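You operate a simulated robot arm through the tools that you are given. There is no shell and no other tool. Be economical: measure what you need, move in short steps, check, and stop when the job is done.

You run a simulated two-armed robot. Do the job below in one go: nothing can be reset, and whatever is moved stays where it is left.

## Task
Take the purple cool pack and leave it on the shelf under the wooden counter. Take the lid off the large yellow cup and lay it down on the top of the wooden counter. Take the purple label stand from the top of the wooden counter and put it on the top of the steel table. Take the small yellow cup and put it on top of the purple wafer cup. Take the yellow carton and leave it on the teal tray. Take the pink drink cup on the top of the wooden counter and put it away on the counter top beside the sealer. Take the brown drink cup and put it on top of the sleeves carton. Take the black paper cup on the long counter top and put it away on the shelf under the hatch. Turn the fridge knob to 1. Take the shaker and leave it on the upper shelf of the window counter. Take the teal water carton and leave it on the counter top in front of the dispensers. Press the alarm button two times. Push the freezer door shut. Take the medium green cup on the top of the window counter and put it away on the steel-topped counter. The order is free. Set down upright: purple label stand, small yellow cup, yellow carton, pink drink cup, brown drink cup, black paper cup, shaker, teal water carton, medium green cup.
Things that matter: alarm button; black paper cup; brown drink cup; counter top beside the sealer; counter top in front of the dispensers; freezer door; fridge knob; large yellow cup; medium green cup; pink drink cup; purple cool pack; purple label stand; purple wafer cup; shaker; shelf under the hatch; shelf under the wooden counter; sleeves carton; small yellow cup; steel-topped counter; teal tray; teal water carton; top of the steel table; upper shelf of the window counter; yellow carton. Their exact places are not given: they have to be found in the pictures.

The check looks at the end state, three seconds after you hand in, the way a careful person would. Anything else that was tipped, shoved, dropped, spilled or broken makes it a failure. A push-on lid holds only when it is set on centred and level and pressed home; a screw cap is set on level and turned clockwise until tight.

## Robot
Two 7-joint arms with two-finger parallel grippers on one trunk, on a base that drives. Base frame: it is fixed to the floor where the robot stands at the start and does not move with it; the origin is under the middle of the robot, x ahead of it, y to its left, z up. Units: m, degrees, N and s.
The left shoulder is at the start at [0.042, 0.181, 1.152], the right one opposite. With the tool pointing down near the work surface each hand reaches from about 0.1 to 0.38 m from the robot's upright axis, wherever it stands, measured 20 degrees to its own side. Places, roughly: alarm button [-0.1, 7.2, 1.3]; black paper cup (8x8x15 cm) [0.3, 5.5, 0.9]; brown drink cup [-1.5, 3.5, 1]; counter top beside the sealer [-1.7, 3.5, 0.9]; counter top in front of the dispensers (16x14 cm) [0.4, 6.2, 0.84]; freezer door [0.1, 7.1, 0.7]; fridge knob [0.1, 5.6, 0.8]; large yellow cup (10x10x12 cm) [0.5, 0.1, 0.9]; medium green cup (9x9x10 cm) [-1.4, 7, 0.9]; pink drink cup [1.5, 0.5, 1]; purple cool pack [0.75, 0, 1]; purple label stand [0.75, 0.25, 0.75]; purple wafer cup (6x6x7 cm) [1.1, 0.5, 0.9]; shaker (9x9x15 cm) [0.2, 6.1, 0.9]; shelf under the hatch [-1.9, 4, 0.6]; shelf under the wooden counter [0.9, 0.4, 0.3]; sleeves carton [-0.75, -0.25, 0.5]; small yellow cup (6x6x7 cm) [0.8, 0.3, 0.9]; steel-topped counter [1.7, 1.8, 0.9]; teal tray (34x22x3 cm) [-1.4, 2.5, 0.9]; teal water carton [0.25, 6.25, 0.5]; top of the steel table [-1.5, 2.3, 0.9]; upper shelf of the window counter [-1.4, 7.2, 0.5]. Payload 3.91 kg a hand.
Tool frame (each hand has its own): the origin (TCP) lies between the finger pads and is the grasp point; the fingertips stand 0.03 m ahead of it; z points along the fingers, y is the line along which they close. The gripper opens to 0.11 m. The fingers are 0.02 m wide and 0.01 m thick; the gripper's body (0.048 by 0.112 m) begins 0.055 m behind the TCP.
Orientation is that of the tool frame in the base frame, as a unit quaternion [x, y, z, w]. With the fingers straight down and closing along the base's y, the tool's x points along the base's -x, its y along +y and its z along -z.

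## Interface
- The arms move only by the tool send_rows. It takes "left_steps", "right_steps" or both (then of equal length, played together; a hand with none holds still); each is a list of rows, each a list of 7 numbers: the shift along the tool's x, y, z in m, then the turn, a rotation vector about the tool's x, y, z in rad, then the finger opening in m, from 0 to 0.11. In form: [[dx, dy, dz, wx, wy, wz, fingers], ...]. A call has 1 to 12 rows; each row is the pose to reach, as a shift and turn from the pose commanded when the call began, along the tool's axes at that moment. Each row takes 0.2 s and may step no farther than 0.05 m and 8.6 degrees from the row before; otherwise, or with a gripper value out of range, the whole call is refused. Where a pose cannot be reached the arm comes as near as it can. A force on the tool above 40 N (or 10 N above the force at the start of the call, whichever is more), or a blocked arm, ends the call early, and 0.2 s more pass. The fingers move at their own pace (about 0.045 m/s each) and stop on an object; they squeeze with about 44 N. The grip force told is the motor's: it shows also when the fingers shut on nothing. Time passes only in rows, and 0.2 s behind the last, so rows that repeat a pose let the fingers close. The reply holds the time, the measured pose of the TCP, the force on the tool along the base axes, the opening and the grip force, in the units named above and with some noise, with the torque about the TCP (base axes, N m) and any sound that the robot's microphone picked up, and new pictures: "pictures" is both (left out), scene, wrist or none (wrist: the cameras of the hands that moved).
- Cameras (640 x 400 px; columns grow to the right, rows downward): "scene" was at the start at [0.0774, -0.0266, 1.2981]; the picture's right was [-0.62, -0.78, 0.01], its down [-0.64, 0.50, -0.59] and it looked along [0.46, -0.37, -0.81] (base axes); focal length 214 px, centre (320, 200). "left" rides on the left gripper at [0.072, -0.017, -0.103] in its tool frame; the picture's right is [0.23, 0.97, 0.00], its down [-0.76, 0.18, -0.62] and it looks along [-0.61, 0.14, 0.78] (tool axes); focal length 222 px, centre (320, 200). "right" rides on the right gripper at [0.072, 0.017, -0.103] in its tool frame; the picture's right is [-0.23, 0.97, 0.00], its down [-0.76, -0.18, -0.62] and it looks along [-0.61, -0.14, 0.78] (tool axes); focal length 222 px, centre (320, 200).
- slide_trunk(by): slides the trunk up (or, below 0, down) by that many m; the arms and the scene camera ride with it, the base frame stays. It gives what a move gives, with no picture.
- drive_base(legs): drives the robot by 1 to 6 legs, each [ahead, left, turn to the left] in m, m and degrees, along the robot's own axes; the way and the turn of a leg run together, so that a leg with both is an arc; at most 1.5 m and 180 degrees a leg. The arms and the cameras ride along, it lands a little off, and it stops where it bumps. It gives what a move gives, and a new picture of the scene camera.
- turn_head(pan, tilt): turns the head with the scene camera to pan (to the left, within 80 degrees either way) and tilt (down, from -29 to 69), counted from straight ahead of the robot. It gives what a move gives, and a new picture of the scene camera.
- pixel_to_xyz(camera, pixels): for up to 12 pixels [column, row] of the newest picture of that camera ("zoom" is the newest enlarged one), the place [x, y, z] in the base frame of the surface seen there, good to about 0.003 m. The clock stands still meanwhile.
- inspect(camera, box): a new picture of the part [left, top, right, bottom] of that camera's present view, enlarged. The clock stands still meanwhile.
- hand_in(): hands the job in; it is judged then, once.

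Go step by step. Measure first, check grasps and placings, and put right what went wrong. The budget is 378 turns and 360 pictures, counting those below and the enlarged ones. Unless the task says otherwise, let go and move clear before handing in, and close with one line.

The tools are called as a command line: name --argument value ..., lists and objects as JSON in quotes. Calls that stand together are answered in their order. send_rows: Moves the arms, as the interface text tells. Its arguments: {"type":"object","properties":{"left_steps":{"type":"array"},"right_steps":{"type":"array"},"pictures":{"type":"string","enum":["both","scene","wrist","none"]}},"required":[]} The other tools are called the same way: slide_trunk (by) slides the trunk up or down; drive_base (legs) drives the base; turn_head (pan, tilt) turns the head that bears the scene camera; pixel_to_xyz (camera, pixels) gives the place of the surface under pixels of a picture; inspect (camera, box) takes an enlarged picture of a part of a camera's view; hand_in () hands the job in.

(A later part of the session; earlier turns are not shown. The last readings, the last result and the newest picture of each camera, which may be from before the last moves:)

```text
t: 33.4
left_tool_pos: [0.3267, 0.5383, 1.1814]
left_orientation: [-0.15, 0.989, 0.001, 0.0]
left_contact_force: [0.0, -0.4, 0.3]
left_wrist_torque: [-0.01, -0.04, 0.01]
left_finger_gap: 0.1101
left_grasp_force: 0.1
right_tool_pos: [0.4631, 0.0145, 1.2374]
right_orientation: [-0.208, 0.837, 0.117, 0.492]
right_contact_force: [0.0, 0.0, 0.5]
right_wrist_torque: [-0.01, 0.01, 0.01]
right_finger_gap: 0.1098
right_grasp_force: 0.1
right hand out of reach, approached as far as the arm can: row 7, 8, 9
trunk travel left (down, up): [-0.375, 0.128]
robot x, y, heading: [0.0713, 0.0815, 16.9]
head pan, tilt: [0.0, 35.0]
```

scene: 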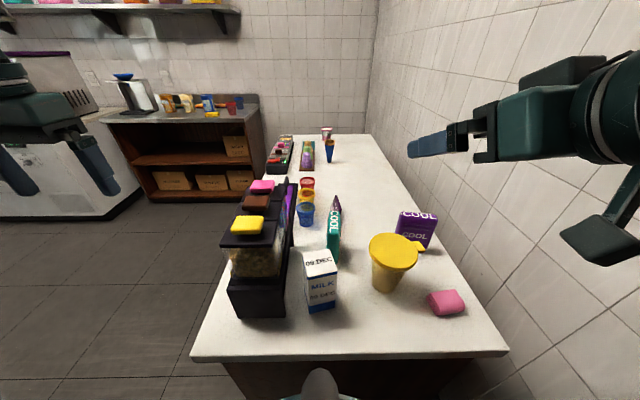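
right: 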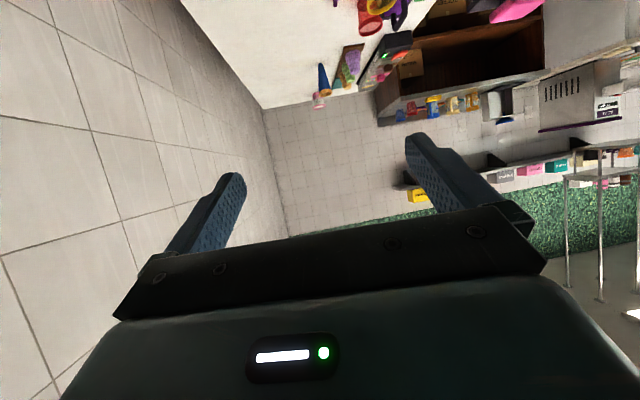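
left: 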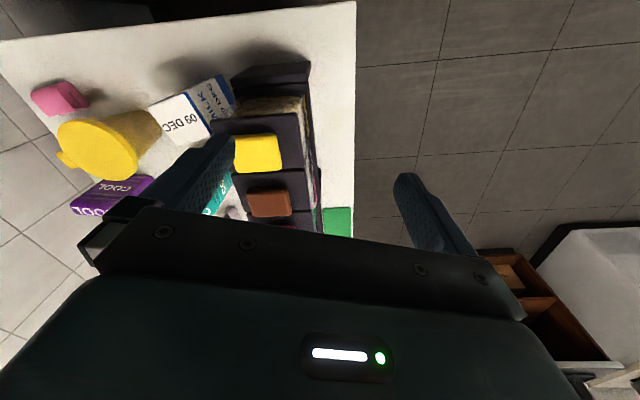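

The wrist would be too close to the shoulder here; back off 8 cm and raise the trunk 10 cm.

drive_base --legs '[[-0.08, 0, 0]]'

slide_trunk --by 0.1

```text
t: 34.4
left_tool_pos: [0.2468, 0.5373, 1.1693]
left_orientation: [-0.151, 0.988, -0.011, -0.002]
left_contact_force: [0.0, 0.0, 0.6]
left_wrist_torque: [0.0, 0.0, -0.03]
left_finger_gap: 0.1099
left_grasp_force: 0.1
right_tool_pos: [0.3836, 0.0248, 1.2364]
right_orientation: [-0.225, 0.837, 0.114, 0.486]
right_contact_force: [0.1, 0.1, 0.1]
right_wrist_torque: [0.01, -0.01, 0.0]
right_finger_gap: 0.11
right_grasp_force: 0.1
trunk travel left (down, up): [-0.375, 0.128]
robot x, y, heading: [-0.0093, 0.0604, 17.3]
head pan, tilt: [0.0, 35.0]
```

scene: 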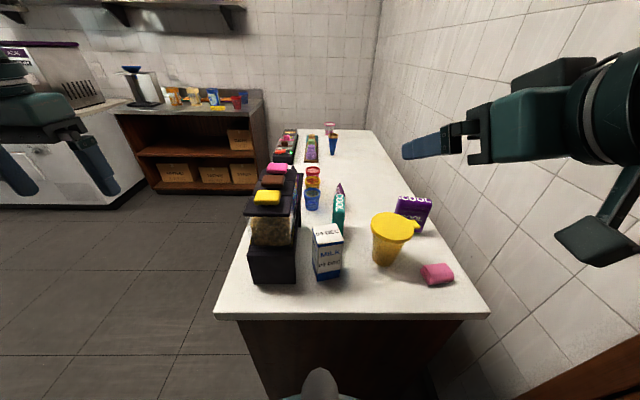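

```text
t: 35.8
left_tool_pos: [0.2412, 0.5335, 1.2759]
left_orientation: [-0.151, 0.988, -0.008, 0.002]
left_contact_force: [0.0, -0.6, 0.1]
left_wrist_torque: [0.03, 0.01, 0.02]
left_finger_gap: 0.11
left_grasp_force: 0.0
right_tool_pos: [0.3749, 0.0218, 1.3389]
right_orientation: [-0.226, 0.834, 0.116, 0.489]
right_contact_force: [0.1, -0.4, -0.1]
right_wrist_torque: [0.02, 0.0, 0.0]
right_finger_gap: 0.1097
right_grasp_force: 0.1
trunk travel left (down, up): [-0.475, 0.028]
robot x, y, heading: [-0.0056, 0.0603, 17.3]
head pan, tilt: [0.0, 35.0]
```

Now lower the right hand toward the pre-grasp in front of the cup; stop short to check.

send_rows --right_steps '[[0.038, -0.0045, 0.025, 0, 0, 0, 0.11], [0.076, -0.009, 0.05, 0, 0, 0, 0.11], [0.113, -0.0135, 0.076, 0, 0, 0, 0.11], [0.151, -0.018, 0.101, 0, 0, 0, 0.11], [0.189, -0.022, 0.127, 0, 0, 0, 0.11], [0.227, -0.027, 0.152, 0, 0, 0, 0.11], [0.25, -0.03, 0.168, 0, 0, 0, 0.11]]'

```text
t: 37.5
left_tool_pos: [0.2201, 0.5809, 1.2609]
left_orientation: [-0.169, 0.985, -0.022, 0.003]
left_contact_force: [-0.5, -0.4, 0.8]
left_wrist_torque: [0.01, -0.04, 0.01]
left_finger_gap: 0.1098
left_grasp_force: 0.1
right_tool_pos: [0.4254, 0.0533, 1.0402]
right_orientation: [-0.245, 0.827, 0.119, 0.492]
right_contact_force: [0.0, 0.5, -0.1]
right_wrist_torque: [-0.04, -0.04, 0.02]
right_finger_gap: 0.1099
right_grasp_force: 0.1
right hand out of reach, approached as far as the arm can: row 1, 2, 3, 4, 5, 6, 7
trunk travel left (down, up): [-0.475, 0.028]
robot x, y, heading: [-0.01, 0.0686, 19.1]
head pan, tilt: [0.0, 35.0]
stopped in row 7 (right hand): the arm was blocked; the commanded pose is now the measured one
```

scene: 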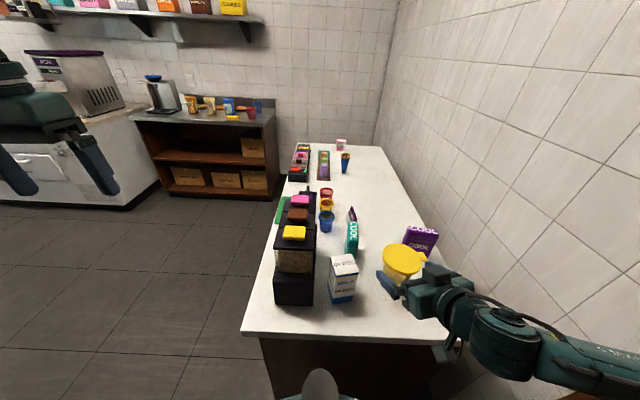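
right: 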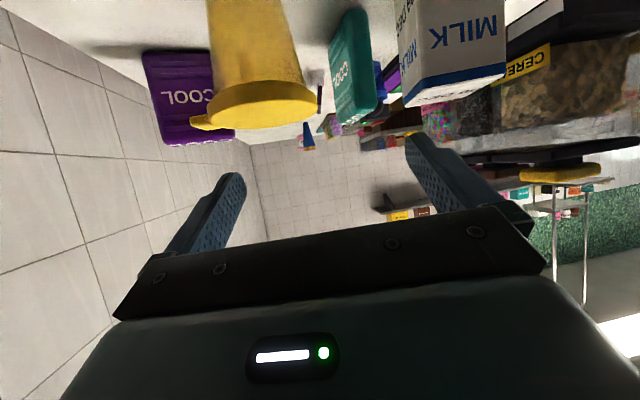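

The right elbow meets the wall again. Plan: swap roles – left hand holds the cup from the front, right lifts the lid from above, with the base farther left. First raise the right hand clear.

send_rows --right_steps '[[-0.028, 0.014, -0.012, 0, 0, 0, 0.11], [-0.056, 0.028, -0.025, 0, 0, 0, 0.11], [-0.084, 0.042, -0.037, 0, 0, 0, 0.11], [-0.112, 0.055, -0.049, 0, 0, 0, 0.11]]' --pictures "none"

drive_base --legs '[[0, 0.12, -2]]'

```text
t: 38.5
left_tool_pos: [0.2487, 0.5301, 1.2755]
left_orientation: [-0.165, 0.986, 0.001, -0.006]
left_contact_force: [1.7, 1.0, -0.6]
left_wrist_torque: [-0.02, 0.14, -0.01]
left_finger_gap: 0.1097
left_grasp_force: 0.0
right_tool_pos: [0.4536, 0.0832, 1.1466]
right_orientation: [-0.23, 0.833, 0.135, 0.485]
right_contact_force: [1.8, -0.9, -1.4]
right_wrist_torque: [0.0, 0.03, 0.06]
right_finger_gap: 0.1102
right_grasp_force: 0.1
right hand out of reach, approached as far as the arm can: row 1, 2, 3, 4
trunk travel left (down, up): [-0.475, 0.028]
robot x, y, heading: [-0.0046, 0.0642, 18.8]
head pan, tilt: [0.0, 35.0]
```

```text
t: 39.8
left_tool_pos: [0.2145, 0.6326, 1.2797]
left_orientation: [-0.146, 0.989, 0.001, 0.001]
left_contact_force: [0.1, -0.3, 1.1]
left_wrist_torque: [-0.01, 0.01, 0.04]
left_finger_gap: 0.11
left_grasp_force: 0.0
right_tool_pos: [0.4068, 0.179, 1.1509]
right_orientation: [-0.215, 0.834, 0.126, 0.493]
right_contact_force: [0.1, 0.0, -0.8]
right_wrist_torque: [-0.03, -0.03, 0.03]
right_finger_gap: 0.1099
right_grasp_force: 0.1
trunk travel left (down, up): [-0.475, 0.028]
robot x, y, heading: [-0.0414, 0.1761, 16.8]
head pan, tilt: [0.0, 35.0]
```

scene: 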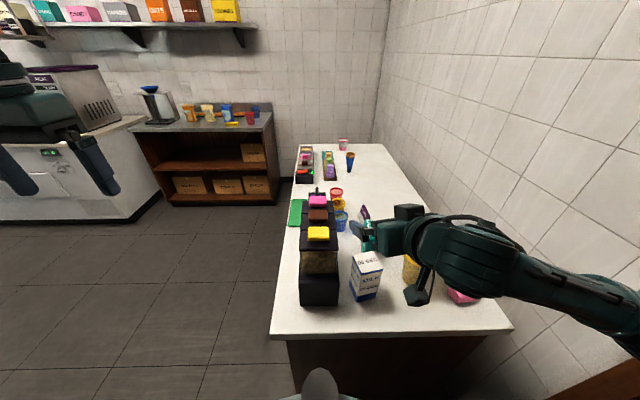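

Now un-pitch the right hand to tool-down while moving toward over the cup.

send_rows --right_steps '[[-0.03, 0, -0.01, 0, 0.13, 0, 0.11], [-0.03, -0.02, -0.01, 0, 0.26, 0, 0.11], [-0.03, -0.04, -0.01, 0, 0.39, 0, 0.11], [-0.03, -0.06, 0, 0, 0.52, 0, 0.11], [-0.03, -0.08, 0, 0, 0.65, 0, 0.11], [-0.03, -0.1, 0, 0, 0.78, 0, 0.11], [-0.03, -0.12, 0, 0, 0.91, 0, 0.11], [-0.03, -0.149, 0.01, 0, 1.02, 0, 0.11]]' --pictures "none"

drive_base --legs '[[0.03, 0, 0]]'

```text
t: 41.6
left_tool_pos: [0.2162, 0.6323, 1.2808]
left_orientation: [-0.146, 0.989, 0.001, 0.0]
left_contact_force: [0.2, 0.5, 0.0]
left_wrist_torque: [0.04, 0.01, -0.01]
left_finger_gap: 0.1101
left_grasp_force: 0.0
right_tool_pos: [0.4988, 0.0575, 1.174]
right_orientation: [-0.248, 0.969, 0.004, 0.022]
right_contact_force: [0.1, 0.9, -0.4]
right_wrist_torque: [0.02, 0.01, -0.01]
right_finger_gap: 0.1102
right_grasp_force: 0.1
trunk travel left (down, up): [-0.475, 0.028]
robot x, y, heading: [-0.0429, 0.1764, 16.8]
head pan, tilt: [0.0, 35.0]
```

```text
t: 42.4
left_tool_pos: [0.2446, 0.6407, 1.2809]
left_orientation: [-0.145, 0.989, 0.001, 0.0]
left_contact_force: [0.2, -0.2, 0.1]
left_wrist_torque: [0.0, 0.05, -0.01]
left_finger_gap: 0.1098
left_grasp_force: 0.2
right_tool_pos: [0.5283, 0.0675, 1.1724]
right_orientation: [-0.249, 0.968, 0.005, 0.023]
right_contact_force: [0.4, 0.4, -0.2]
right_wrist_torque: [-0.03, 0.02, 0.0]
right_finger_gap: 0.1099
right_grasp_force: 0.0
trunk travel left (down, up): [-0.475, 0.028]
robot x, y, heading: [-0.0188, 0.1828, 16.8]
head pan, tilt: [0.0, 35.0]
```

scene: 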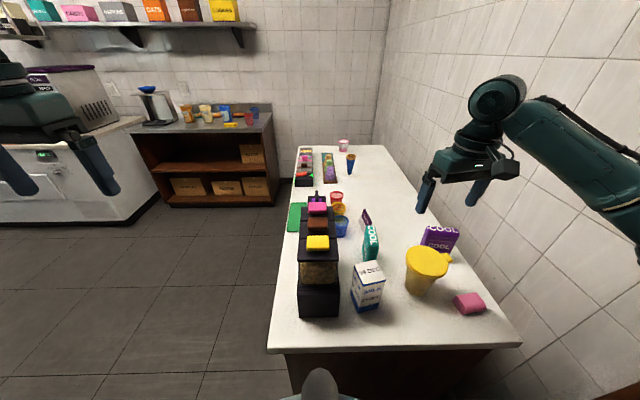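

Rotate the right hand so the fingers (line at 60°) avoid the tab, and come down to z≈1.07 over the lid.

send_rows --right_steps '[[0, -0.002, 0.01, 0.003, 0.005, 0.128, 0.11], [0, -0.004, 0.02, 0.006, 0.01, 0.256, 0.11], [0, -0.006, 0.03, 0.009, 0.016, 0.384, 0.11], [0.001, -0.008, 0.04, 0.012, 0.021, 0.512, 0.11], [0.001, -0.01, 0.05, 0.015, 0.027, 0.64, 0.11], [0.002, -0.012, 0.07, 0.018, 0.032, 0.768, 0.11], [0.0025, -0.0129, 0.09, 0.021, 0.038, 0.896, 0.11], [0.0025, -0.0129, 0.1, 0.024, 0.043, 1.026, 0.11], [0.0025, -0.0129, 0.1, 0.024, 0.043, 1.026, 0.11]]'

```text
t: 44.4
left_tool_pos: [0.243, 0.6404, 1.2808]
left_orientation: [-0.146, 0.989, 0.001, 0.001]
left_contact_force: [-0.6, 1.3, 0.4]
left_wrist_torque: [0.0, 0.0, 0.01]
left_finger_gap: 0.1099
left_grasp_force: 0.0
right_tool_pos: [0.5335, 0.0569, 1.0728]
right_orientation: [0.26, 0.965, 0.0, 0.002]
right_contact_force: [0.0, 0.7, 0.1]
right_wrist_torque: [0.02, 0.02, 0.0]
right_finger_gap: 0.1102
right_grasp_force: 0.0
trunk travel left (down, up): [-0.475, 0.028]
robot x, y, heading: [-0.0162, 0.1821, 16.9]
head pan, tilt: [0.0, 35.0]
```

scene: 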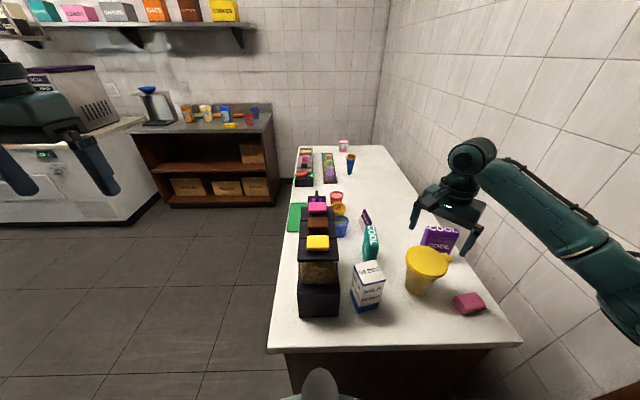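
right: 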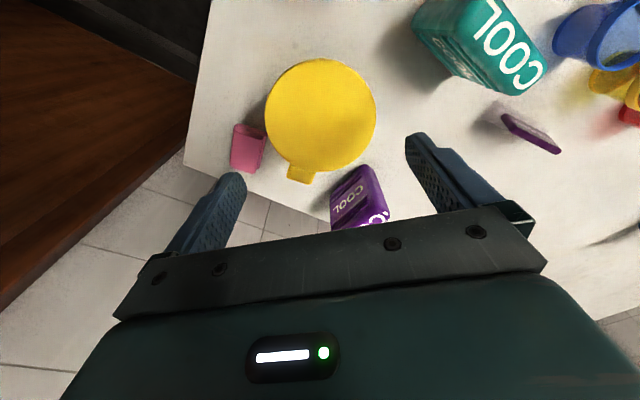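

Clean view of the lid. Fit its circle from edge pixels.

pixel_to_xyz --camera "right" --pixels '[[268, 115], [373, 112], [320, 63], [322, 166], [284, 77], [358, 152], [356, 76], [320, 115], [300, 175]]'

```text
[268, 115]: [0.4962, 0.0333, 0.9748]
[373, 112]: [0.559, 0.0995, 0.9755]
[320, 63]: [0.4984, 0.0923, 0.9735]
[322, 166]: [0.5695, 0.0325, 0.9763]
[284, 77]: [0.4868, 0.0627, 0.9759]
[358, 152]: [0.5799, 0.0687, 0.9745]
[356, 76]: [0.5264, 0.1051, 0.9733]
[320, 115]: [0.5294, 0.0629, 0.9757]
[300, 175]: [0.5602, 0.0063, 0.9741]
```

Lid centre (0.532,0.0645), R≈0.048. Align and descend with fingers straddling, then grip.

send_rows --right_steps '[[0.0051, 0.0058, 0.0, 0, 0, 0, 0.11], [0.0051, 0.0058, 0.04, 0, 0, 0, 0.11], [0.0051, 0.0058, 0.07, 0, 0, 0, 0.11], [0.0051, 0.0058, 0.087, 0, 0, 0, 0.11]]' --pictures "wrist"

```text
t: 45.4
left_tool_pos: [0.2441, 0.6402, 1.281]
left_orientation: [-0.146, 0.989, 0.001, 0.001]
left_contact_force: [-0.5, -0.4, 0.0]
left_wrist_torque: [0.03, 0.02, -0.04]
left_finger_gap: 0.1099
left_grasp_force: 0.0
right_tool_pos: [0.5354, 0.0628, 1.0034]
right_orientation: [0.263, 0.965, 0.0, 0.007]
right_contact_force: [-7.4, -3.3, 24.6]
right_wrist_torque: [-1.22, 0.98, -0.24]
right_finger_gap: 0.1105
right_grasp_force: 0.0
trunk travel left (down, up): [-0.475, 0.028]
robot x, y, heading: [-0.0127, 0.185, 16.7]
head pan, tilt: [0.0, 35.0]
stopped in row 4 (right hand): the force on the tool passed its limit (the readings are from after the stop); the commanded pose is now the measured one
```

right: 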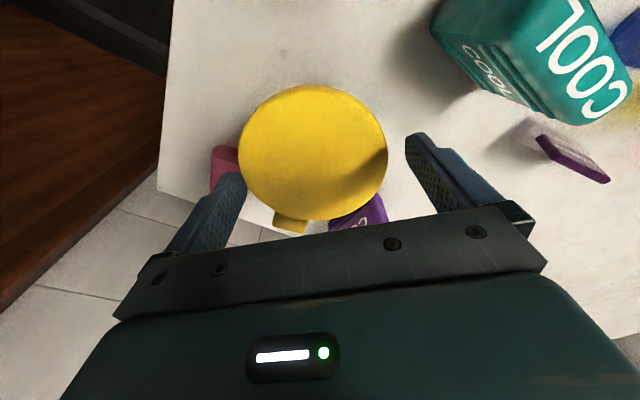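

The left finger pad landed on the rim; the lid centre is ~8 mm toward −y_tool (agreeing with the earlier scene estimate). Raise, shift, check.

send_rows --right_steps '[[0, 0, -0.025, 0, 0, 0, 0.11], [0, -0.008, -0.025, 0, 0, 0, 0.11], [0, -0.008, -0.012, 0, 0, 0, 0.11]]' --pictures "both"

inspect --camera "right" --box '[180, 60, 460, 260]'

```text
t: 46.2
left_tool_pos: [0.2455, 0.6411, 1.2823]
left_orientation: [-0.146, 0.989, 0.001, 0.0]
left_contact_force: [-0.1, 0.6, 0.5]
left_wrist_torque: [0.02, 0.04, -0.04]
left_finger_gap: 0.11
left_grasp_force: 0.1
right_tool_pos: [0.5315, 0.0554, 1.0123]
right_orientation: [0.261, 0.965, 0.001, 0.006]
right_contact_force: [-0.9, -0.4, -0.2]
right_wrist_torque: [-0.01, -0.03, 0.02]
right_finger_gap: 0.1098
right_grasp_force: 0.0
trunk travel left (down, up): [-0.475, 0.028]
robot x, y, heading: [-0.0141, 0.1813, 16.7]
head pan, tilt: [0.0, 35.0]
```

scene: 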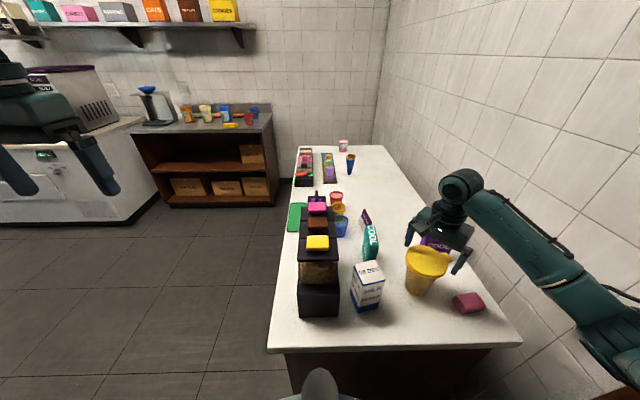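
right: 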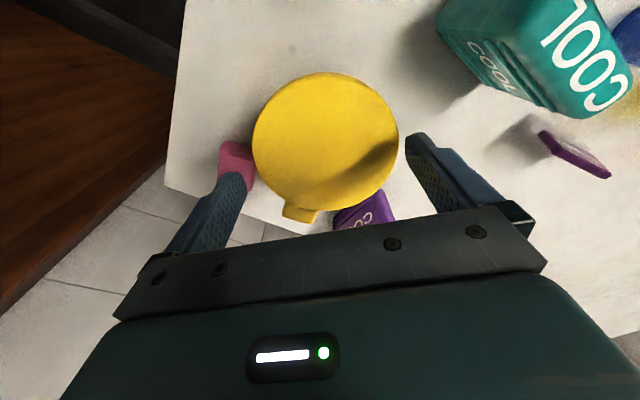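

```text
2.00 times, centred on (320, 160) of right
```

zoom: 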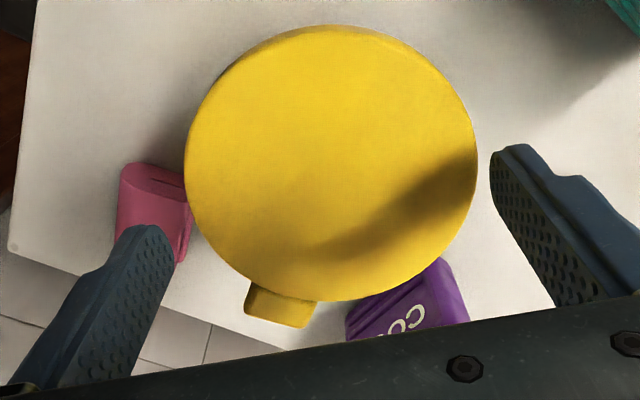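

Projection shows the lid centre ~4 mm toward +y_tool now. Correct by 4 mm and descend.

send_rows --right_steps '[[-0.002, 0.004, 0.0, 0, 0, 0, 0.11], [-0.002, 0.004, 0.012, 0, 0, 0, 0.11], [-0.002, 0.004, 0.025, 0, 0, 0, 0.11], [-0.002, 0.004, 0.025, 0, 0, 0, 0.11]]' --pictures "wrist"

```text
t: 47.2
left_tool_pos: [0.2442, 0.6412, 1.2811]
left_orientation: [-0.146, 0.989, 0.0, 0.0]
left_contact_force: [0.0, -0.3, -0.8]
left_wrist_torque: [0.01, -0.01, 0.01]
left_finger_gap: 0.1094
left_grasp_force: 0.2
right_tool_pos: [0.5351, 0.059, 0.9861]
right_orientation: [0.261, 0.965, 0.0, 0.005]
right_contact_force: [0.0, -0.5, 0.2]
right_wrist_torque: [-0.01, 0.01, 0.0]
right_finger_gap: 0.11
right_grasp_force: 0.1
trunk travel left (down, up): [-0.475, 0.028]
robot x, y, heading: [-0.0137, 0.1828, 16.6]
head pan, tilt: [0.0, 35.0]
```

right: 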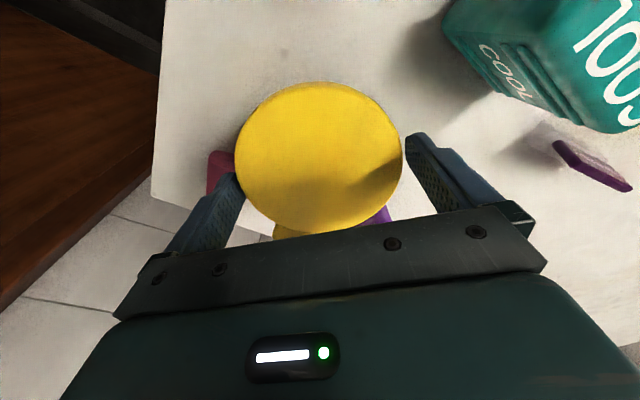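

Straddled with no contact. Close the right fingers on the lid, and at the same time bring the left hand over, pitching it forward.

send_rows --right_steps '[[0, 0, 0, 0, 0, 0, 0.08], [0, 0, 0, 0, 0, 0, 0.08], [0, 0, 0, 0, 0, 0, 0.08], [0, 0, 0, 0, 0, 0, 0.08], [0, 0, 0, 0, 0, 0, 0.08], [0, 0, 0, 0, 0, 0, 0.08], [0, 0, 0, 0, 0, 0, 0.08], [0, 0, 0, 0, 0, 0, 0.08], [0, 0, 0, 0, 0, 0, 0.08]]' --left_steps '[[0.011, -0.036, 0.009, 0, -0.1, 0.02, 0.11], [0.022, -0.072, 0.018, 0, -0.2, 0.04, 0.11], [0.033, -0.108, 0.027, 0, -0.3, 0.06, 0.11], [0.044, -0.144, 0.036, 0, -0.4, 0.08, 0.11], [0.055, -0.18, 0.045, 0, -0.5, 0.09, 0.11], [0.066, -0.216, 0.054, 0, -0.6, 0.1, 0.11], [0.077, -0.252, 0.063, 0, -0.7, 0.11, 0.11], [0.088, -0.288, 0.072, 0, -0.8, 0.11, 0.11], [0.098, -0.325, 0.08, 0, -0.9, 0.11, 0.11]]'

```text
t: 49.2
left_tool_pos: [0.2736, 0.3631, 1.2638]
left_orientation: [-0.079, 0.906, 0.062, 0.412]
left_contact_force: [-0.4, -0.1, -0.9]
left_wrist_torque: [-0.02, 0.02, -0.01]
left_finger_gap: 0.1098
left_grasp_force: 0.1
left hand out of reach, approached as far as the arm can: row 6, 7, 8, 9
right_tool_pos: [0.5338, 0.0592, 0.9867]
right_orientation: [0.261, 0.965, 0.0, 0.006]
right_contact_force: [0.2, -0.2, 0.5]
right_wrist_torque: [0.05, 0.02, 0.04]
right_finger_gap: 0.1021
right_grasp_force: 44.0
trunk travel left (down, up): [-0.475, 0.028]
robot x, y, heading: [-0.018, 0.1849, 16.8]
head pan, tilt: [0.0, 35.0]
```

scene: 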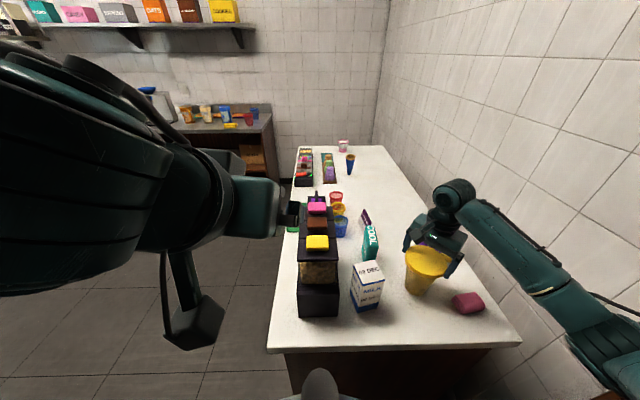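
right: 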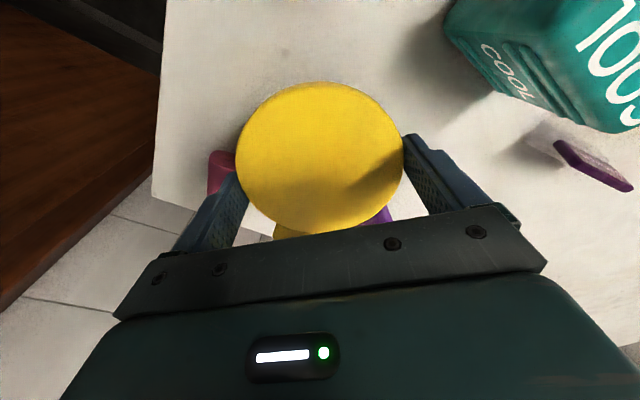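
left: 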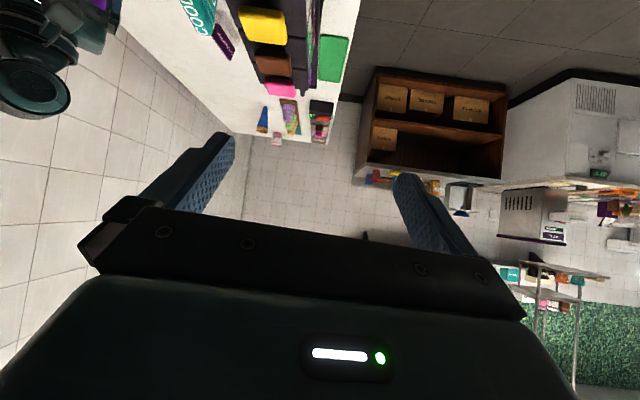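

Lid gripped (gap 0.102). Bring the left hand across at height and then down to its pre-grasp in front of the cup.

send_rows --left_steps '[[0.004, -0.043, 0.012, 0.014, -0.03, 0.012, 0.11], [0.008, -0.086, 0.024, 0.028, -0.06, 0.024, 0.11], [0.013, -0.128, 0.036, 0.042, -0.09, 0.036, 0.11], [0.018, -0.17, 0.048, 0.056, -0.12, 0.048, 0.11], [0.022, -0.213, 0.06, 0.07, -0.16, 0.06, 0.11], [0.0266, -0.2557, 0.0732, 0.083, -0.195, 0.072, 0.11], [0.0266, -0.2557, 0.0732, 0.083, -0.195, 0.072, 0.11]]'

```text
t: 50.8
left_tool_pos: [0.3427, 0.3606, 1.2192]
left_orientation: [-0.02, 0.855, 0.048, 0.516]
left_contact_force: [-0.1, -0.1, 0.3]
left_wrist_torque: [0.01, 0.0, 0.02]
left_finger_gap: 0.1099
left_grasp_force: 0.1
left hand out of reach, approached as far as the arm can: row 1, 2, 3, 4, 5, 6, 7
right_tool_pos: [0.5349, 0.0586, 0.9847]
right_orientation: [0.261, 0.965, 0.001, 0.006]
right_contact_force: [-1.4, -0.6, 2.1]
right_wrist_torque: [0.03, 0.15, 0.0]
right_finger_gap: 0.1018
right_grasp_force: 44.0
trunk travel left (down, up): [-0.475, 0.028]
robot x, y, heading: [-0.0125, 0.1857, 16.7]
head pan, tilt: [0.0, 35.0]
```

scene: 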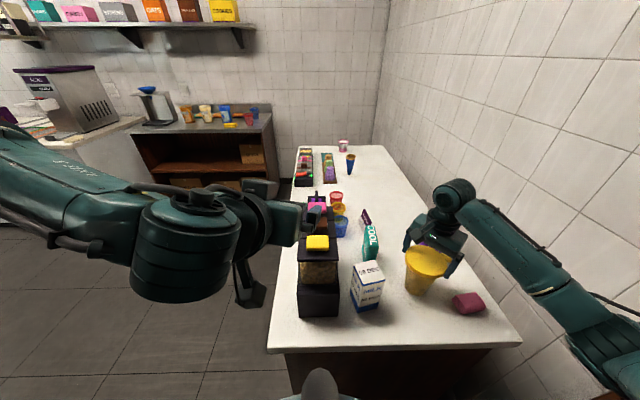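
left: 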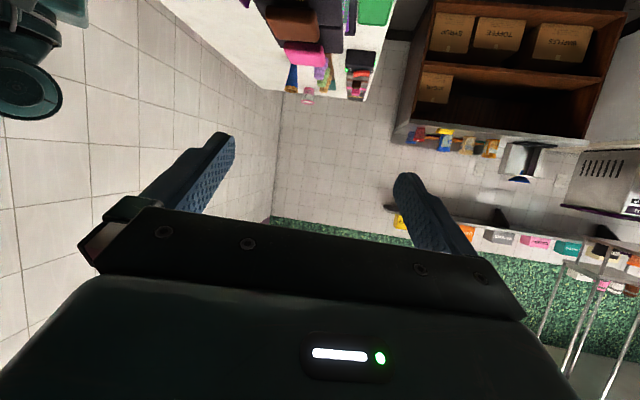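

Left hand cannot reach that crossing pose. Test first how the lid resists: a slow 8 mm lift with the right hand, reading the force.

send_rows --right_steps '[[0, 0, -0.002, 0, 0, 0, 0.08], [0, 0, -0.004, 0, 0, 0, 0.08], [0, 0, -0.006, 0, 0, 0, 0.08], [0, 0, -0.008, 0, 0, 0, 0.08], [0, 0, -0.01, 0, 0, 0, 0.08], [0, 0, -0.01, 0, 0, 0, 0.08]]' --pictures "none"

inspect --camera "scene" --box '[380, 200, 500, 310]'

```text
t: 52.2
left_tool_pos: [0.3431, 0.3614, 1.2189]
left_orientation: [-0.021, 0.854, 0.049, 0.517]
left_contact_force: [0.8, -0.4, 0.5]
left_wrist_torque: [0.0, -0.06, -0.03]
left_finger_gap: 0.1098
left_grasp_force: 0.1
right_tool_pos: [0.5356, 0.0576, 0.9965]
right_orientation: [0.261, 0.965, 0.001, 0.006]
right_contact_force: [0.1, 0.5, -0.6]
right_wrist_torque: [0.01, 0.01, 0.02]
right_finger_gap: 0.1019
right_grasp_force: 43.8
trunk travel left (down, up): [-0.475, 0.028]
robot x, y, heading: [-0.0151, 0.1816, 16.8]
head pan, tilt: [0.0, 35.0]
```

```text
3.64 times, centred on (440, 255) of scene
```

zoom: 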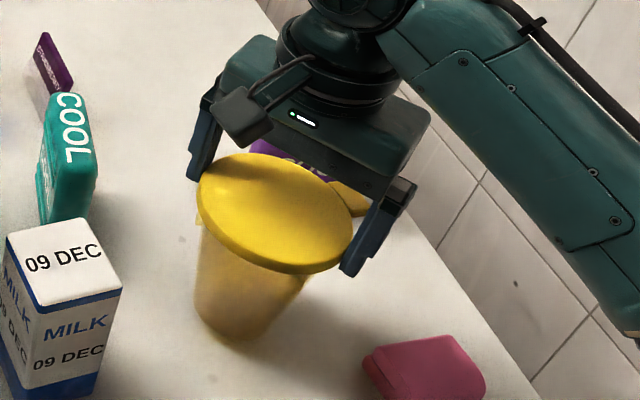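

Force is near zero, so either it slipped, or the lid came loose. Lift 2 cm more and look.

send_rows --right_steps '[[0, 0, -0.01, 0, 0, 0, 0.08], [0, 0, -0.02, 0, 0, 0, 0.08], [0, 0, -0.02, 0, 0, 0, 0.08]]' --pictures "none"

inspect --camera "scene" --box '[380, 200, 500, 310]'

```text
t: 53.0
left_tool_pos: [0.3422, 0.3614, 1.2185]
left_orientation: [-0.021, 0.855, 0.049, 0.516]
left_contact_force: [-0.3, 0.9, 0.6]
left_wrist_torque: [0.02, 0.01, 0.01]
left_finger_gap: 0.1101
left_grasp_force: 0.0
right_tool_pos: [0.5341, 0.0582, 1.0171]
right_orientation: [0.261, 0.965, 0.0, 0.005]
right_contact_force: [-0.2, 0.1, -1.1]
right_wrist_torque: [0.05, -0.01, 0.01]
right_finger_gap: 0.102
right_grasp_force: 44.5
trunk travel left (down, up): [-0.475, 0.028]
robot x, y, heading: [-0.0148, 0.1851, 16.7]
head pan, tilt: [0.0, 35.0]
```

```text
3.64 times, centred on (440, 255) of scene
```

zoom: 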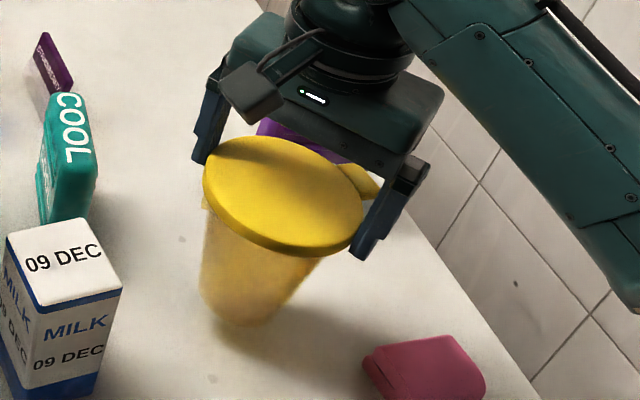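

The whole (light) cup lifts with the lid. So I'll separate them in the air: carry it in front of the left hand, which points forward at (0.34,0.36,1.22).

send_rows --right_steps '[[0, 0, -0.045, 0, 0, 0, 0.08], [0, 0, -0.09, 0, 0, 0, 0.08], [0, 0, -0.135, 0, 0, 0, 0.08], [0.02, 0.028, -0.165, 0, 0, 0, 0.08], [0.04, 0.056, -0.195, 0, 0, 0, 0.08], [0.062, 0.085, -0.225, 0, 0, 0, 0.08], [0.085, 0.115, -0.25, 0, 0, 0, 0.08], [0.11, 0.15, -0.27, 0, 0, 0, 0.08], [0.137, 0.187, -0.283, 0, 0, 0, 0.08], [0.164, 0.224, -0.283, 0, 0, 0, 0.08], [0.19, 0.26, -0.283, 0, 0, 0, 0.08]]'

```text
t: 55.4
left_tool_pos: [0.3405, 0.365, 1.2177]
left_orientation: [-0.022, 0.854, 0.048, 0.517]
left_contact_force: [-0.6, -0.5, -1.4]
left_wrist_torque: [0.0, 0.02, -0.06]
left_finger_gap: 0.1098
left_grasp_force: 0.0
right_tool_pos: [0.4959, 0.3833, 1.3025]
right_orientation: [0.259, 0.966, 0.0, 0.009]
right_contact_force: [-0.8, 0.5, -0.7]
right_wrist_torque: [-0.04, -0.06, -0.02]
right_finger_gap: 0.1019
right_grasp_force: 44.1
trunk travel left (down, up): [-0.475, 0.028]
robot x, y, heading: [-0.0141, 0.1871, 16.8]
head pan, tilt: [0.0, 35.0]
```

scene: 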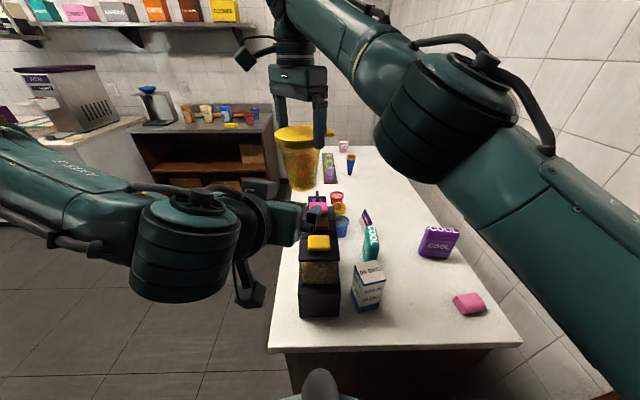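
right: 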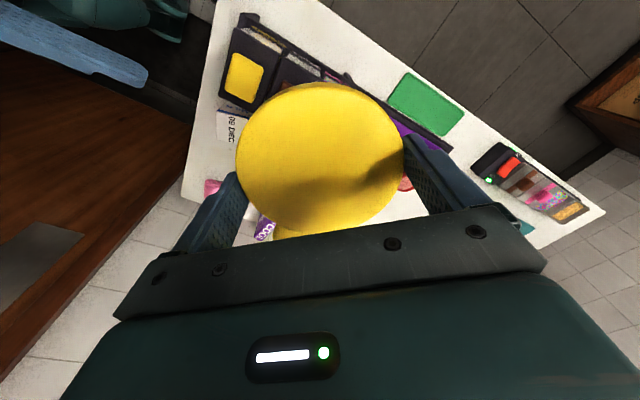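

Cup hangs level at (0.496,0.383), in line with the left gripper. Move it back into the left fingers.

send_rows --right_steps '[[0.028, -0.021, 0, 0, 0, 0, 0.08], [0.056, -0.042, 0, 0, 0, 0, 0.08], [0.085, -0.063, 0, 0, 0, 0, 0.08], [0.114, -0.0846, 0, 0, 0, 0, 0.08]]'

inspect --camera "scene" --box '[180, 90, 380, 250]'

```text
t: 56.4
left_tool_pos: [0.341, 0.3613, 1.22]
left_orientation: [-0.021, 0.855, 0.049, 0.516]
left_contact_force: [-7.9, -1.1, 0.3]
left_wrist_torque: [0.06, -0.56, 0.09]
left_finger_gap: 0.1099
left_grasp_force: 0.1
right_tool_pos: [0.3596, 0.3632, 1.3001]
right_orientation: [0.264, 0.965, 0.001, 0.006]
right_contact_force: [8.8, 1.6, -1.3]
right_wrist_torque: [0.02, -0.15, -0.09]
right_finger_gap: 0.1018
right_grasp_force: 44.3
trunk travel left (down, up): [-0.475, 0.028]
robot x, y, heading: [-0.0108, 0.1832, 16.5]
head pan, tilt: [0.0, 35.0]
```

scene: 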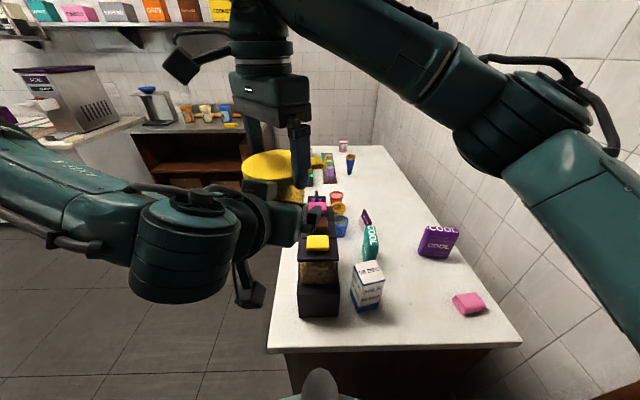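
right: 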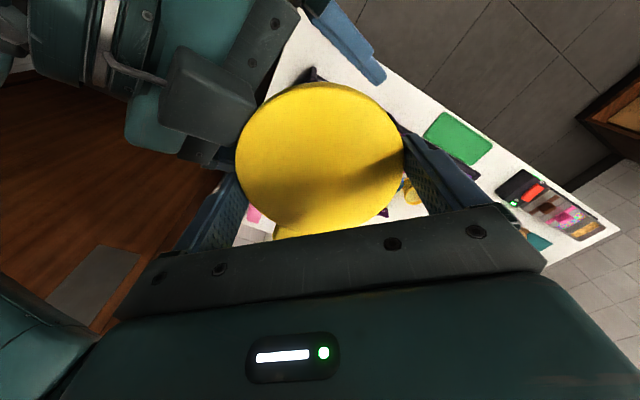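

```text
2.50 times, centred on (280, 170) of scene
```

zoom: 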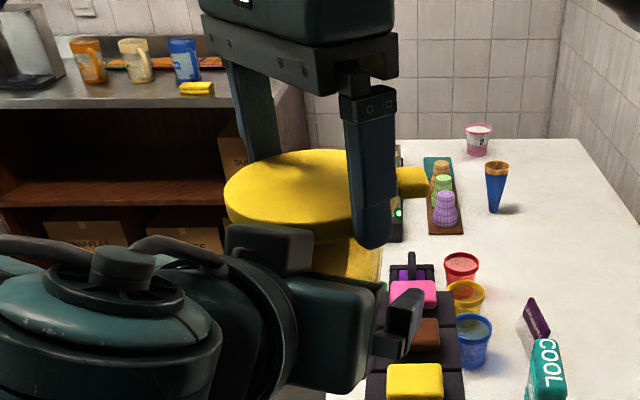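

The cup touches the left palm lightly. Back off 5 mm and close the left fingers on the body.

send_rows --right_steps '[[-0.0043, 0.0025, 0, 0, 0, 0, 0.08], [-0.0043, 0.0025, 0, 0, 0, 0, 0.08], [-0.0043, 0.0025, 0, 0, 0, 0, 0.08], [-0.0043, 0.0025, 0, 0, 0, 0, 0.08], [-0.0043, 0.0025, 0, 0, 0, 0, 0.08]]' --left_steps '[[0, 0, 0, 0, 0, 0, 0.11], [0, 0, 0, 0, 0, 0, 0.05], [0, 0, 0, 0, 0, 0, 0.05], [0, 0, 0, 0, 0, 0, 0.05], [0, 0, 0, 0, 0, 0, 0.05]]' --pictures "none"

```text
t: 57.6
left_tool_pos: [0.3417, 0.3624, 1.2193]
left_orientation: [-0.021, 0.855, 0.049, 0.516]
left_contact_force: [3.4, 2.3, -0.3]
left_wrist_torque: [0.01, 0.12, -0.11]
left_finger_gap: 0.0724
left_grasp_force: 44.2
right_tool_pos: [0.3625, 0.3635, 1.2973]
right_orientation: [0.261, 0.965, -0.001, 0.005]
right_contact_force: [-3.0, -1.2, -1.5]
right_wrist_torque: [-0.11, 0.08, 0.09]
right_finger_gap: 0.102
right_grasp_force: 43.8
trunk travel left (down, up): [-0.475, 0.028]
robot x, y, heading: [-0.0189, 0.1865, 16.7]
head pan, tilt: [0.0, 35.0]
```

Left holds the body at 0.072 gap. Now pull the lid straight up with the right hand.

send_rows --right_steps '[[0, 0, -0.004, 0, 0, 0, 0.08], [0, 0, -0.008, 0, 0, 0, 0.08], [0, 0, -0.012, 0, 0, 0, 0.08], [0, 0, -0.018, 0, 0, 0, 0.08], [0, 0, -0.026, 0, 0, 0, 0.08], [0, 0, -0.04, 0, 0, 0, 0.08], [0, 0, -0.06, 0, 0, 0, 0.08], [0, 0, -0.08, 0, 0, 0, 0.08]]' --pictures "scene"

inspect --camera "scene" --box '[180, 90, 380, 250]'

```text
t: 59.4
left_tool_pos: [0.3408, 0.3613, 1.2195]
left_orientation: [-0.022, 0.855, 0.05, 0.515]
left_contact_force: [0.1, -0.2, 0.0]
left_wrist_torque: [0.0, 0.01, -0.01]
left_finger_gap: 0.0723
left_grasp_force: 43.9
right_tool_pos: [0.3615, 0.3653, 1.3781]
right_orientation: [0.261, 0.965, 0.0, 0.006]
right_contact_force: [0.7, 0.6, -0.1]
right_wrist_torque: [0.04, 0.01, 0.02]
right_finger_gap: 0.1019
right_grasp_force: 44.1
trunk travel left (down, up): [-0.475, 0.028]
robot x, y, heading: [-0.0171, 0.187, 17.0]
head pan, tilt: [0.0, 35.0]
heard: snap
```

scene: 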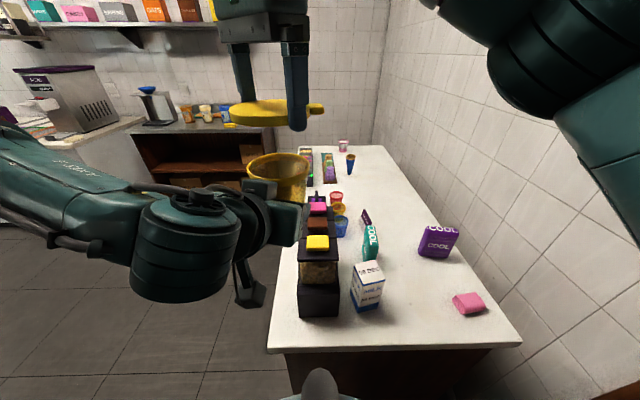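

```text
2.50 times, centred on (280, 170) of scene
```

zoom: 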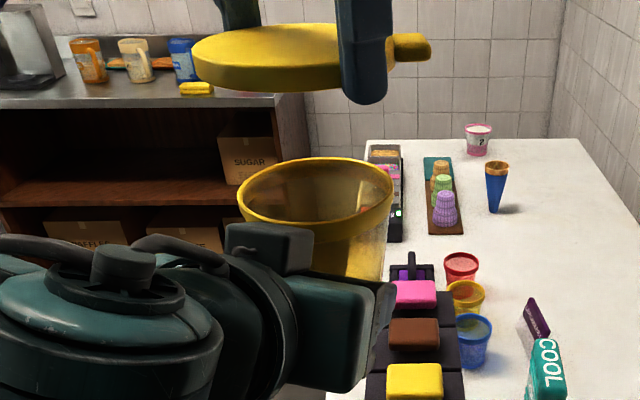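

Snap heard: the lid is off. I'll drive 5 cm ahead and bring the lid over the free counter spot near (0.66,0.115).

drive_base --legs '[[0.05, 0, 0]]'

send_rows --right_steps '[[-0.042, -0.012, 0.0, 0, 0, 0, 0.08], [-0.084, -0.025, 0.0, 0, 0, 0, 0.08], [-0.126, -0.037, 0.0, 0, 0, 0, 0.08], [-0.165, -0.049, 0.03, 0, 0, 0, 0.08], [-0.2, -0.06, 0.06, 0, 0, 0, 0.08], [-0.235, -0.07, 0.09, 0, 0, 0, 0.08], [-0.268, -0.08, 0.125, 0, 0, 0, 0.08], [-0.298, -0.09, 0.16, 0, 0, 0, 0.08], [-0.325, -0.097, 0.2, 0, 0, 0, 0.08], [-0.345, -0.102, 0.24, 0, 0, 0, 0.08], [-0.35, -0.103, 0.285, 0, 0, 0, 0.08], [-0.35, -0.103, 0.33, 0, 0, 0, 0.08]]'

```text
t: 60.3
left_tool_pos: [0.3916, 0.3764, 1.219]
left_orientation: [-0.021, 0.855, 0.048, 0.516]
left_contact_force: [-0.4, -0.6, -1.3]
left_wrist_torque: [0.02, 0.03, -0.02]
left_finger_gap: 0.0721
left_grasp_force: 43.6
right_tool_pos: [0.4113, 0.3785, 1.3761]
right_orientation: [0.262, 0.965, -0.001, 0.006]
right_contact_force: [-0.1, -0.1, -0.8]
right_wrist_torque: [-0.01, 0.02, 0.0]
right_finger_gap: 0.1019
right_grasp_force: 43.7
trunk travel left (down, up): [-0.475, 0.028]
robot x, y, heading: [0.0334, 0.2029, 16.9]
head pan, tilt: [0.0, 35.0]
```

scene: 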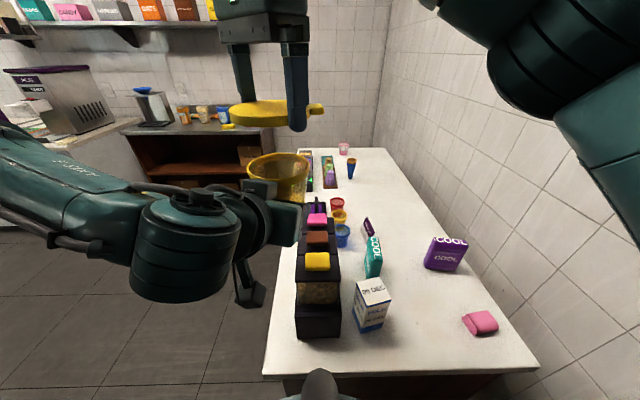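

```text
refused: row 4 steps farther than a row can; nothing moved
```

send_rows --right_steps '[[-0.044, -0.013, 0.0, 0, 0, 0, 0.08], [-0.09, -0.026, 0.0, 0, 0, 0, 0.08], [-0.135, -0.039, 0.0, 0, 0, 0, 0.08], [-0.172, -0.05, 0.025, 0, 0, 0, 0.08], [-0.208, -0.061, 0.05, 0, 0, 0, 0.08], [-0.242, -0.071, 0.08, 0, 0, 0, 0.08], [-0.274, -0.081, 0.112, 0, 0, 0, 0.08], [-0.303, -0.09, 0.148, 0, 0, 0, 0.08], [-0.328, -0.097, 0.188, 0, 0, 0, 0.08], [-0.345, -0.102, 0.233, 0, 0, 0, 0.08], [-0.35, -0.103, 0.281, 0, 0, 0, 0.08], [-0.35, -0.103, 0.33, 0, 0, 0, 0.08]]'

```text
t: 62.9
left_tool_pos: [0.3907, 0.376, 1.2191]
left_orientation: [-0.021, 0.855, 0.049, 0.516]
left_contact_force: [0.7, 0.3, -0.6]
left_wrist_torque: [-0.01, 0.02, -0.03]
left_finger_gap: 0.0725
left_grasp_force: 43.8
right_tool_pos: [0.6631, 0.1116, 1.0502]
right_orientation: [0.261, 0.965, 0.0, 0.006]
right_contact_force: [0.1, 0.0, 0.0]
right_wrist_torque: [0.04, 0.0, -0.02]
right_finger_gap: 0.102
right_grasp_force: 44.2
trunk travel left (down, up): [-0.475, 0.028]
robot x, y, heading: [0.0342, 0.1972, 17.0]
head pan, tilt: [0.0, 35.0]
```

scene: 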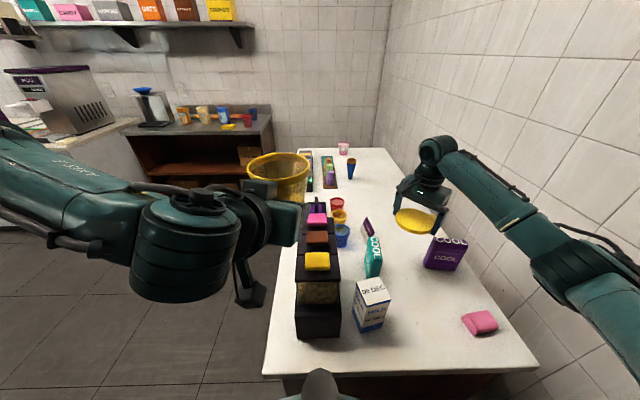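
right: 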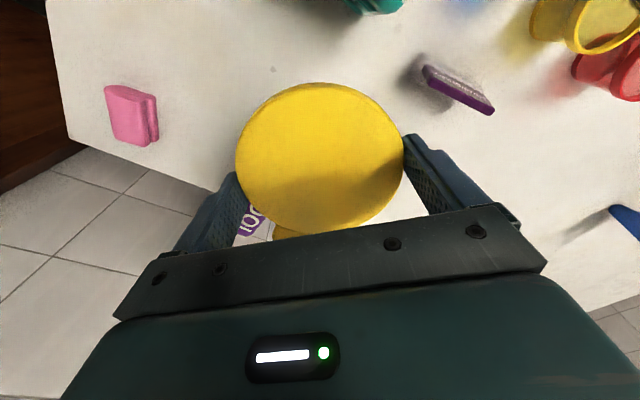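

Measure the label stand and cool pack nearby before lowering.

pixel_to_xyz --camera "right" --pixels '[[425, 72], [490, 112], [428, 85], [375, 8], [250, 215], [320, 150], [290, 235]]'

pixel_to_xyz --camera "scene" --pixels '[[366, 225], [372, 240], [367, 272], [380, 270], [428, 262], [440, 240], [368, 236]]'

```text
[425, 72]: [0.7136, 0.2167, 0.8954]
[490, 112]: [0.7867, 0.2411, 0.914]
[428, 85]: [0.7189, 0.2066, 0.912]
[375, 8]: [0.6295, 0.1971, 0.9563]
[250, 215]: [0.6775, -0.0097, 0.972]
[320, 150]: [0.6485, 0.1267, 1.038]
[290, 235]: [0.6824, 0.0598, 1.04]
```

```text
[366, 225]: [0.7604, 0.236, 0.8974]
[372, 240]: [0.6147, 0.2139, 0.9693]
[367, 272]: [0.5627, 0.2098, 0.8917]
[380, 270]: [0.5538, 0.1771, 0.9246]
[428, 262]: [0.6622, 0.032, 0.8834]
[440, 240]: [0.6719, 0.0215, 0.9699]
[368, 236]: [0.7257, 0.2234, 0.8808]
```

Shift 1 cm left and lower the lid to the counter.

send_rows --right_steps '[[0.0033, 0.0097, 0.03, 0, 0, 0, 0.08], [0.0033, 0.0097, 0.07, 0, 0, 0, 0.08], [0.0033, 0.0097, 0.11, 0, 0, 0, 0.08], [0.0033, 0.0097, 0.145, 0, 0, 0, 0.08], [0.0033, 0.0097, 0.158, 0, 0, 0, 0.08], [0.0033, 0.0097, 0.164, 0, 0, 0, 0.08], [0.0033, 0.0097, 0.168, 0, 0, 0, 0.08]]' --pictures "wrist"

```text
t: 64.5
left_tool_pos: [0.3901, 0.3758, 1.2202]
left_orientation: [-0.021, 0.855, 0.05, 0.516]
left_contact_force: [0.1, 0.1, -0.2]
left_wrist_torque: [0.0, 0.04, 0.0]
left_finger_gap: 0.0726
left_grasp_force: 43.7
right_tool_pos: [0.6664, 0.1228, 0.8821]
right_orientation: [0.262, 0.965, -0.001, 0.005]
right_contact_force: [-0.7, 0.2, 0.4]
right_wrist_torque: [-0.02, 0.01, -0.01]
right_finger_gap: 0.1019
right_grasp_force: 43.9
trunk travel left (down, up): [-0.475, 0.028]
robot x, y, heading: [0.0331, 0.1999, 16.6]
head pan, tilt: [0.0, 35.0]
```

right: 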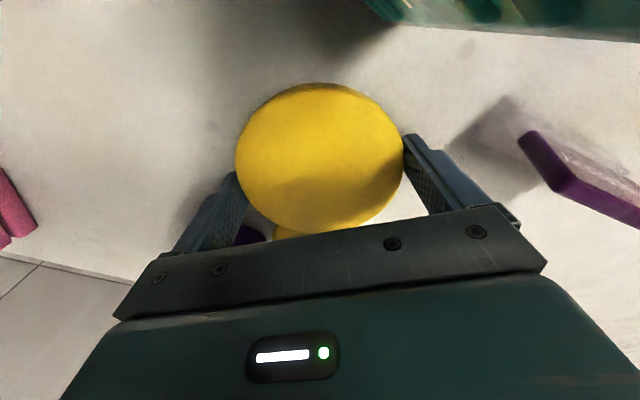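

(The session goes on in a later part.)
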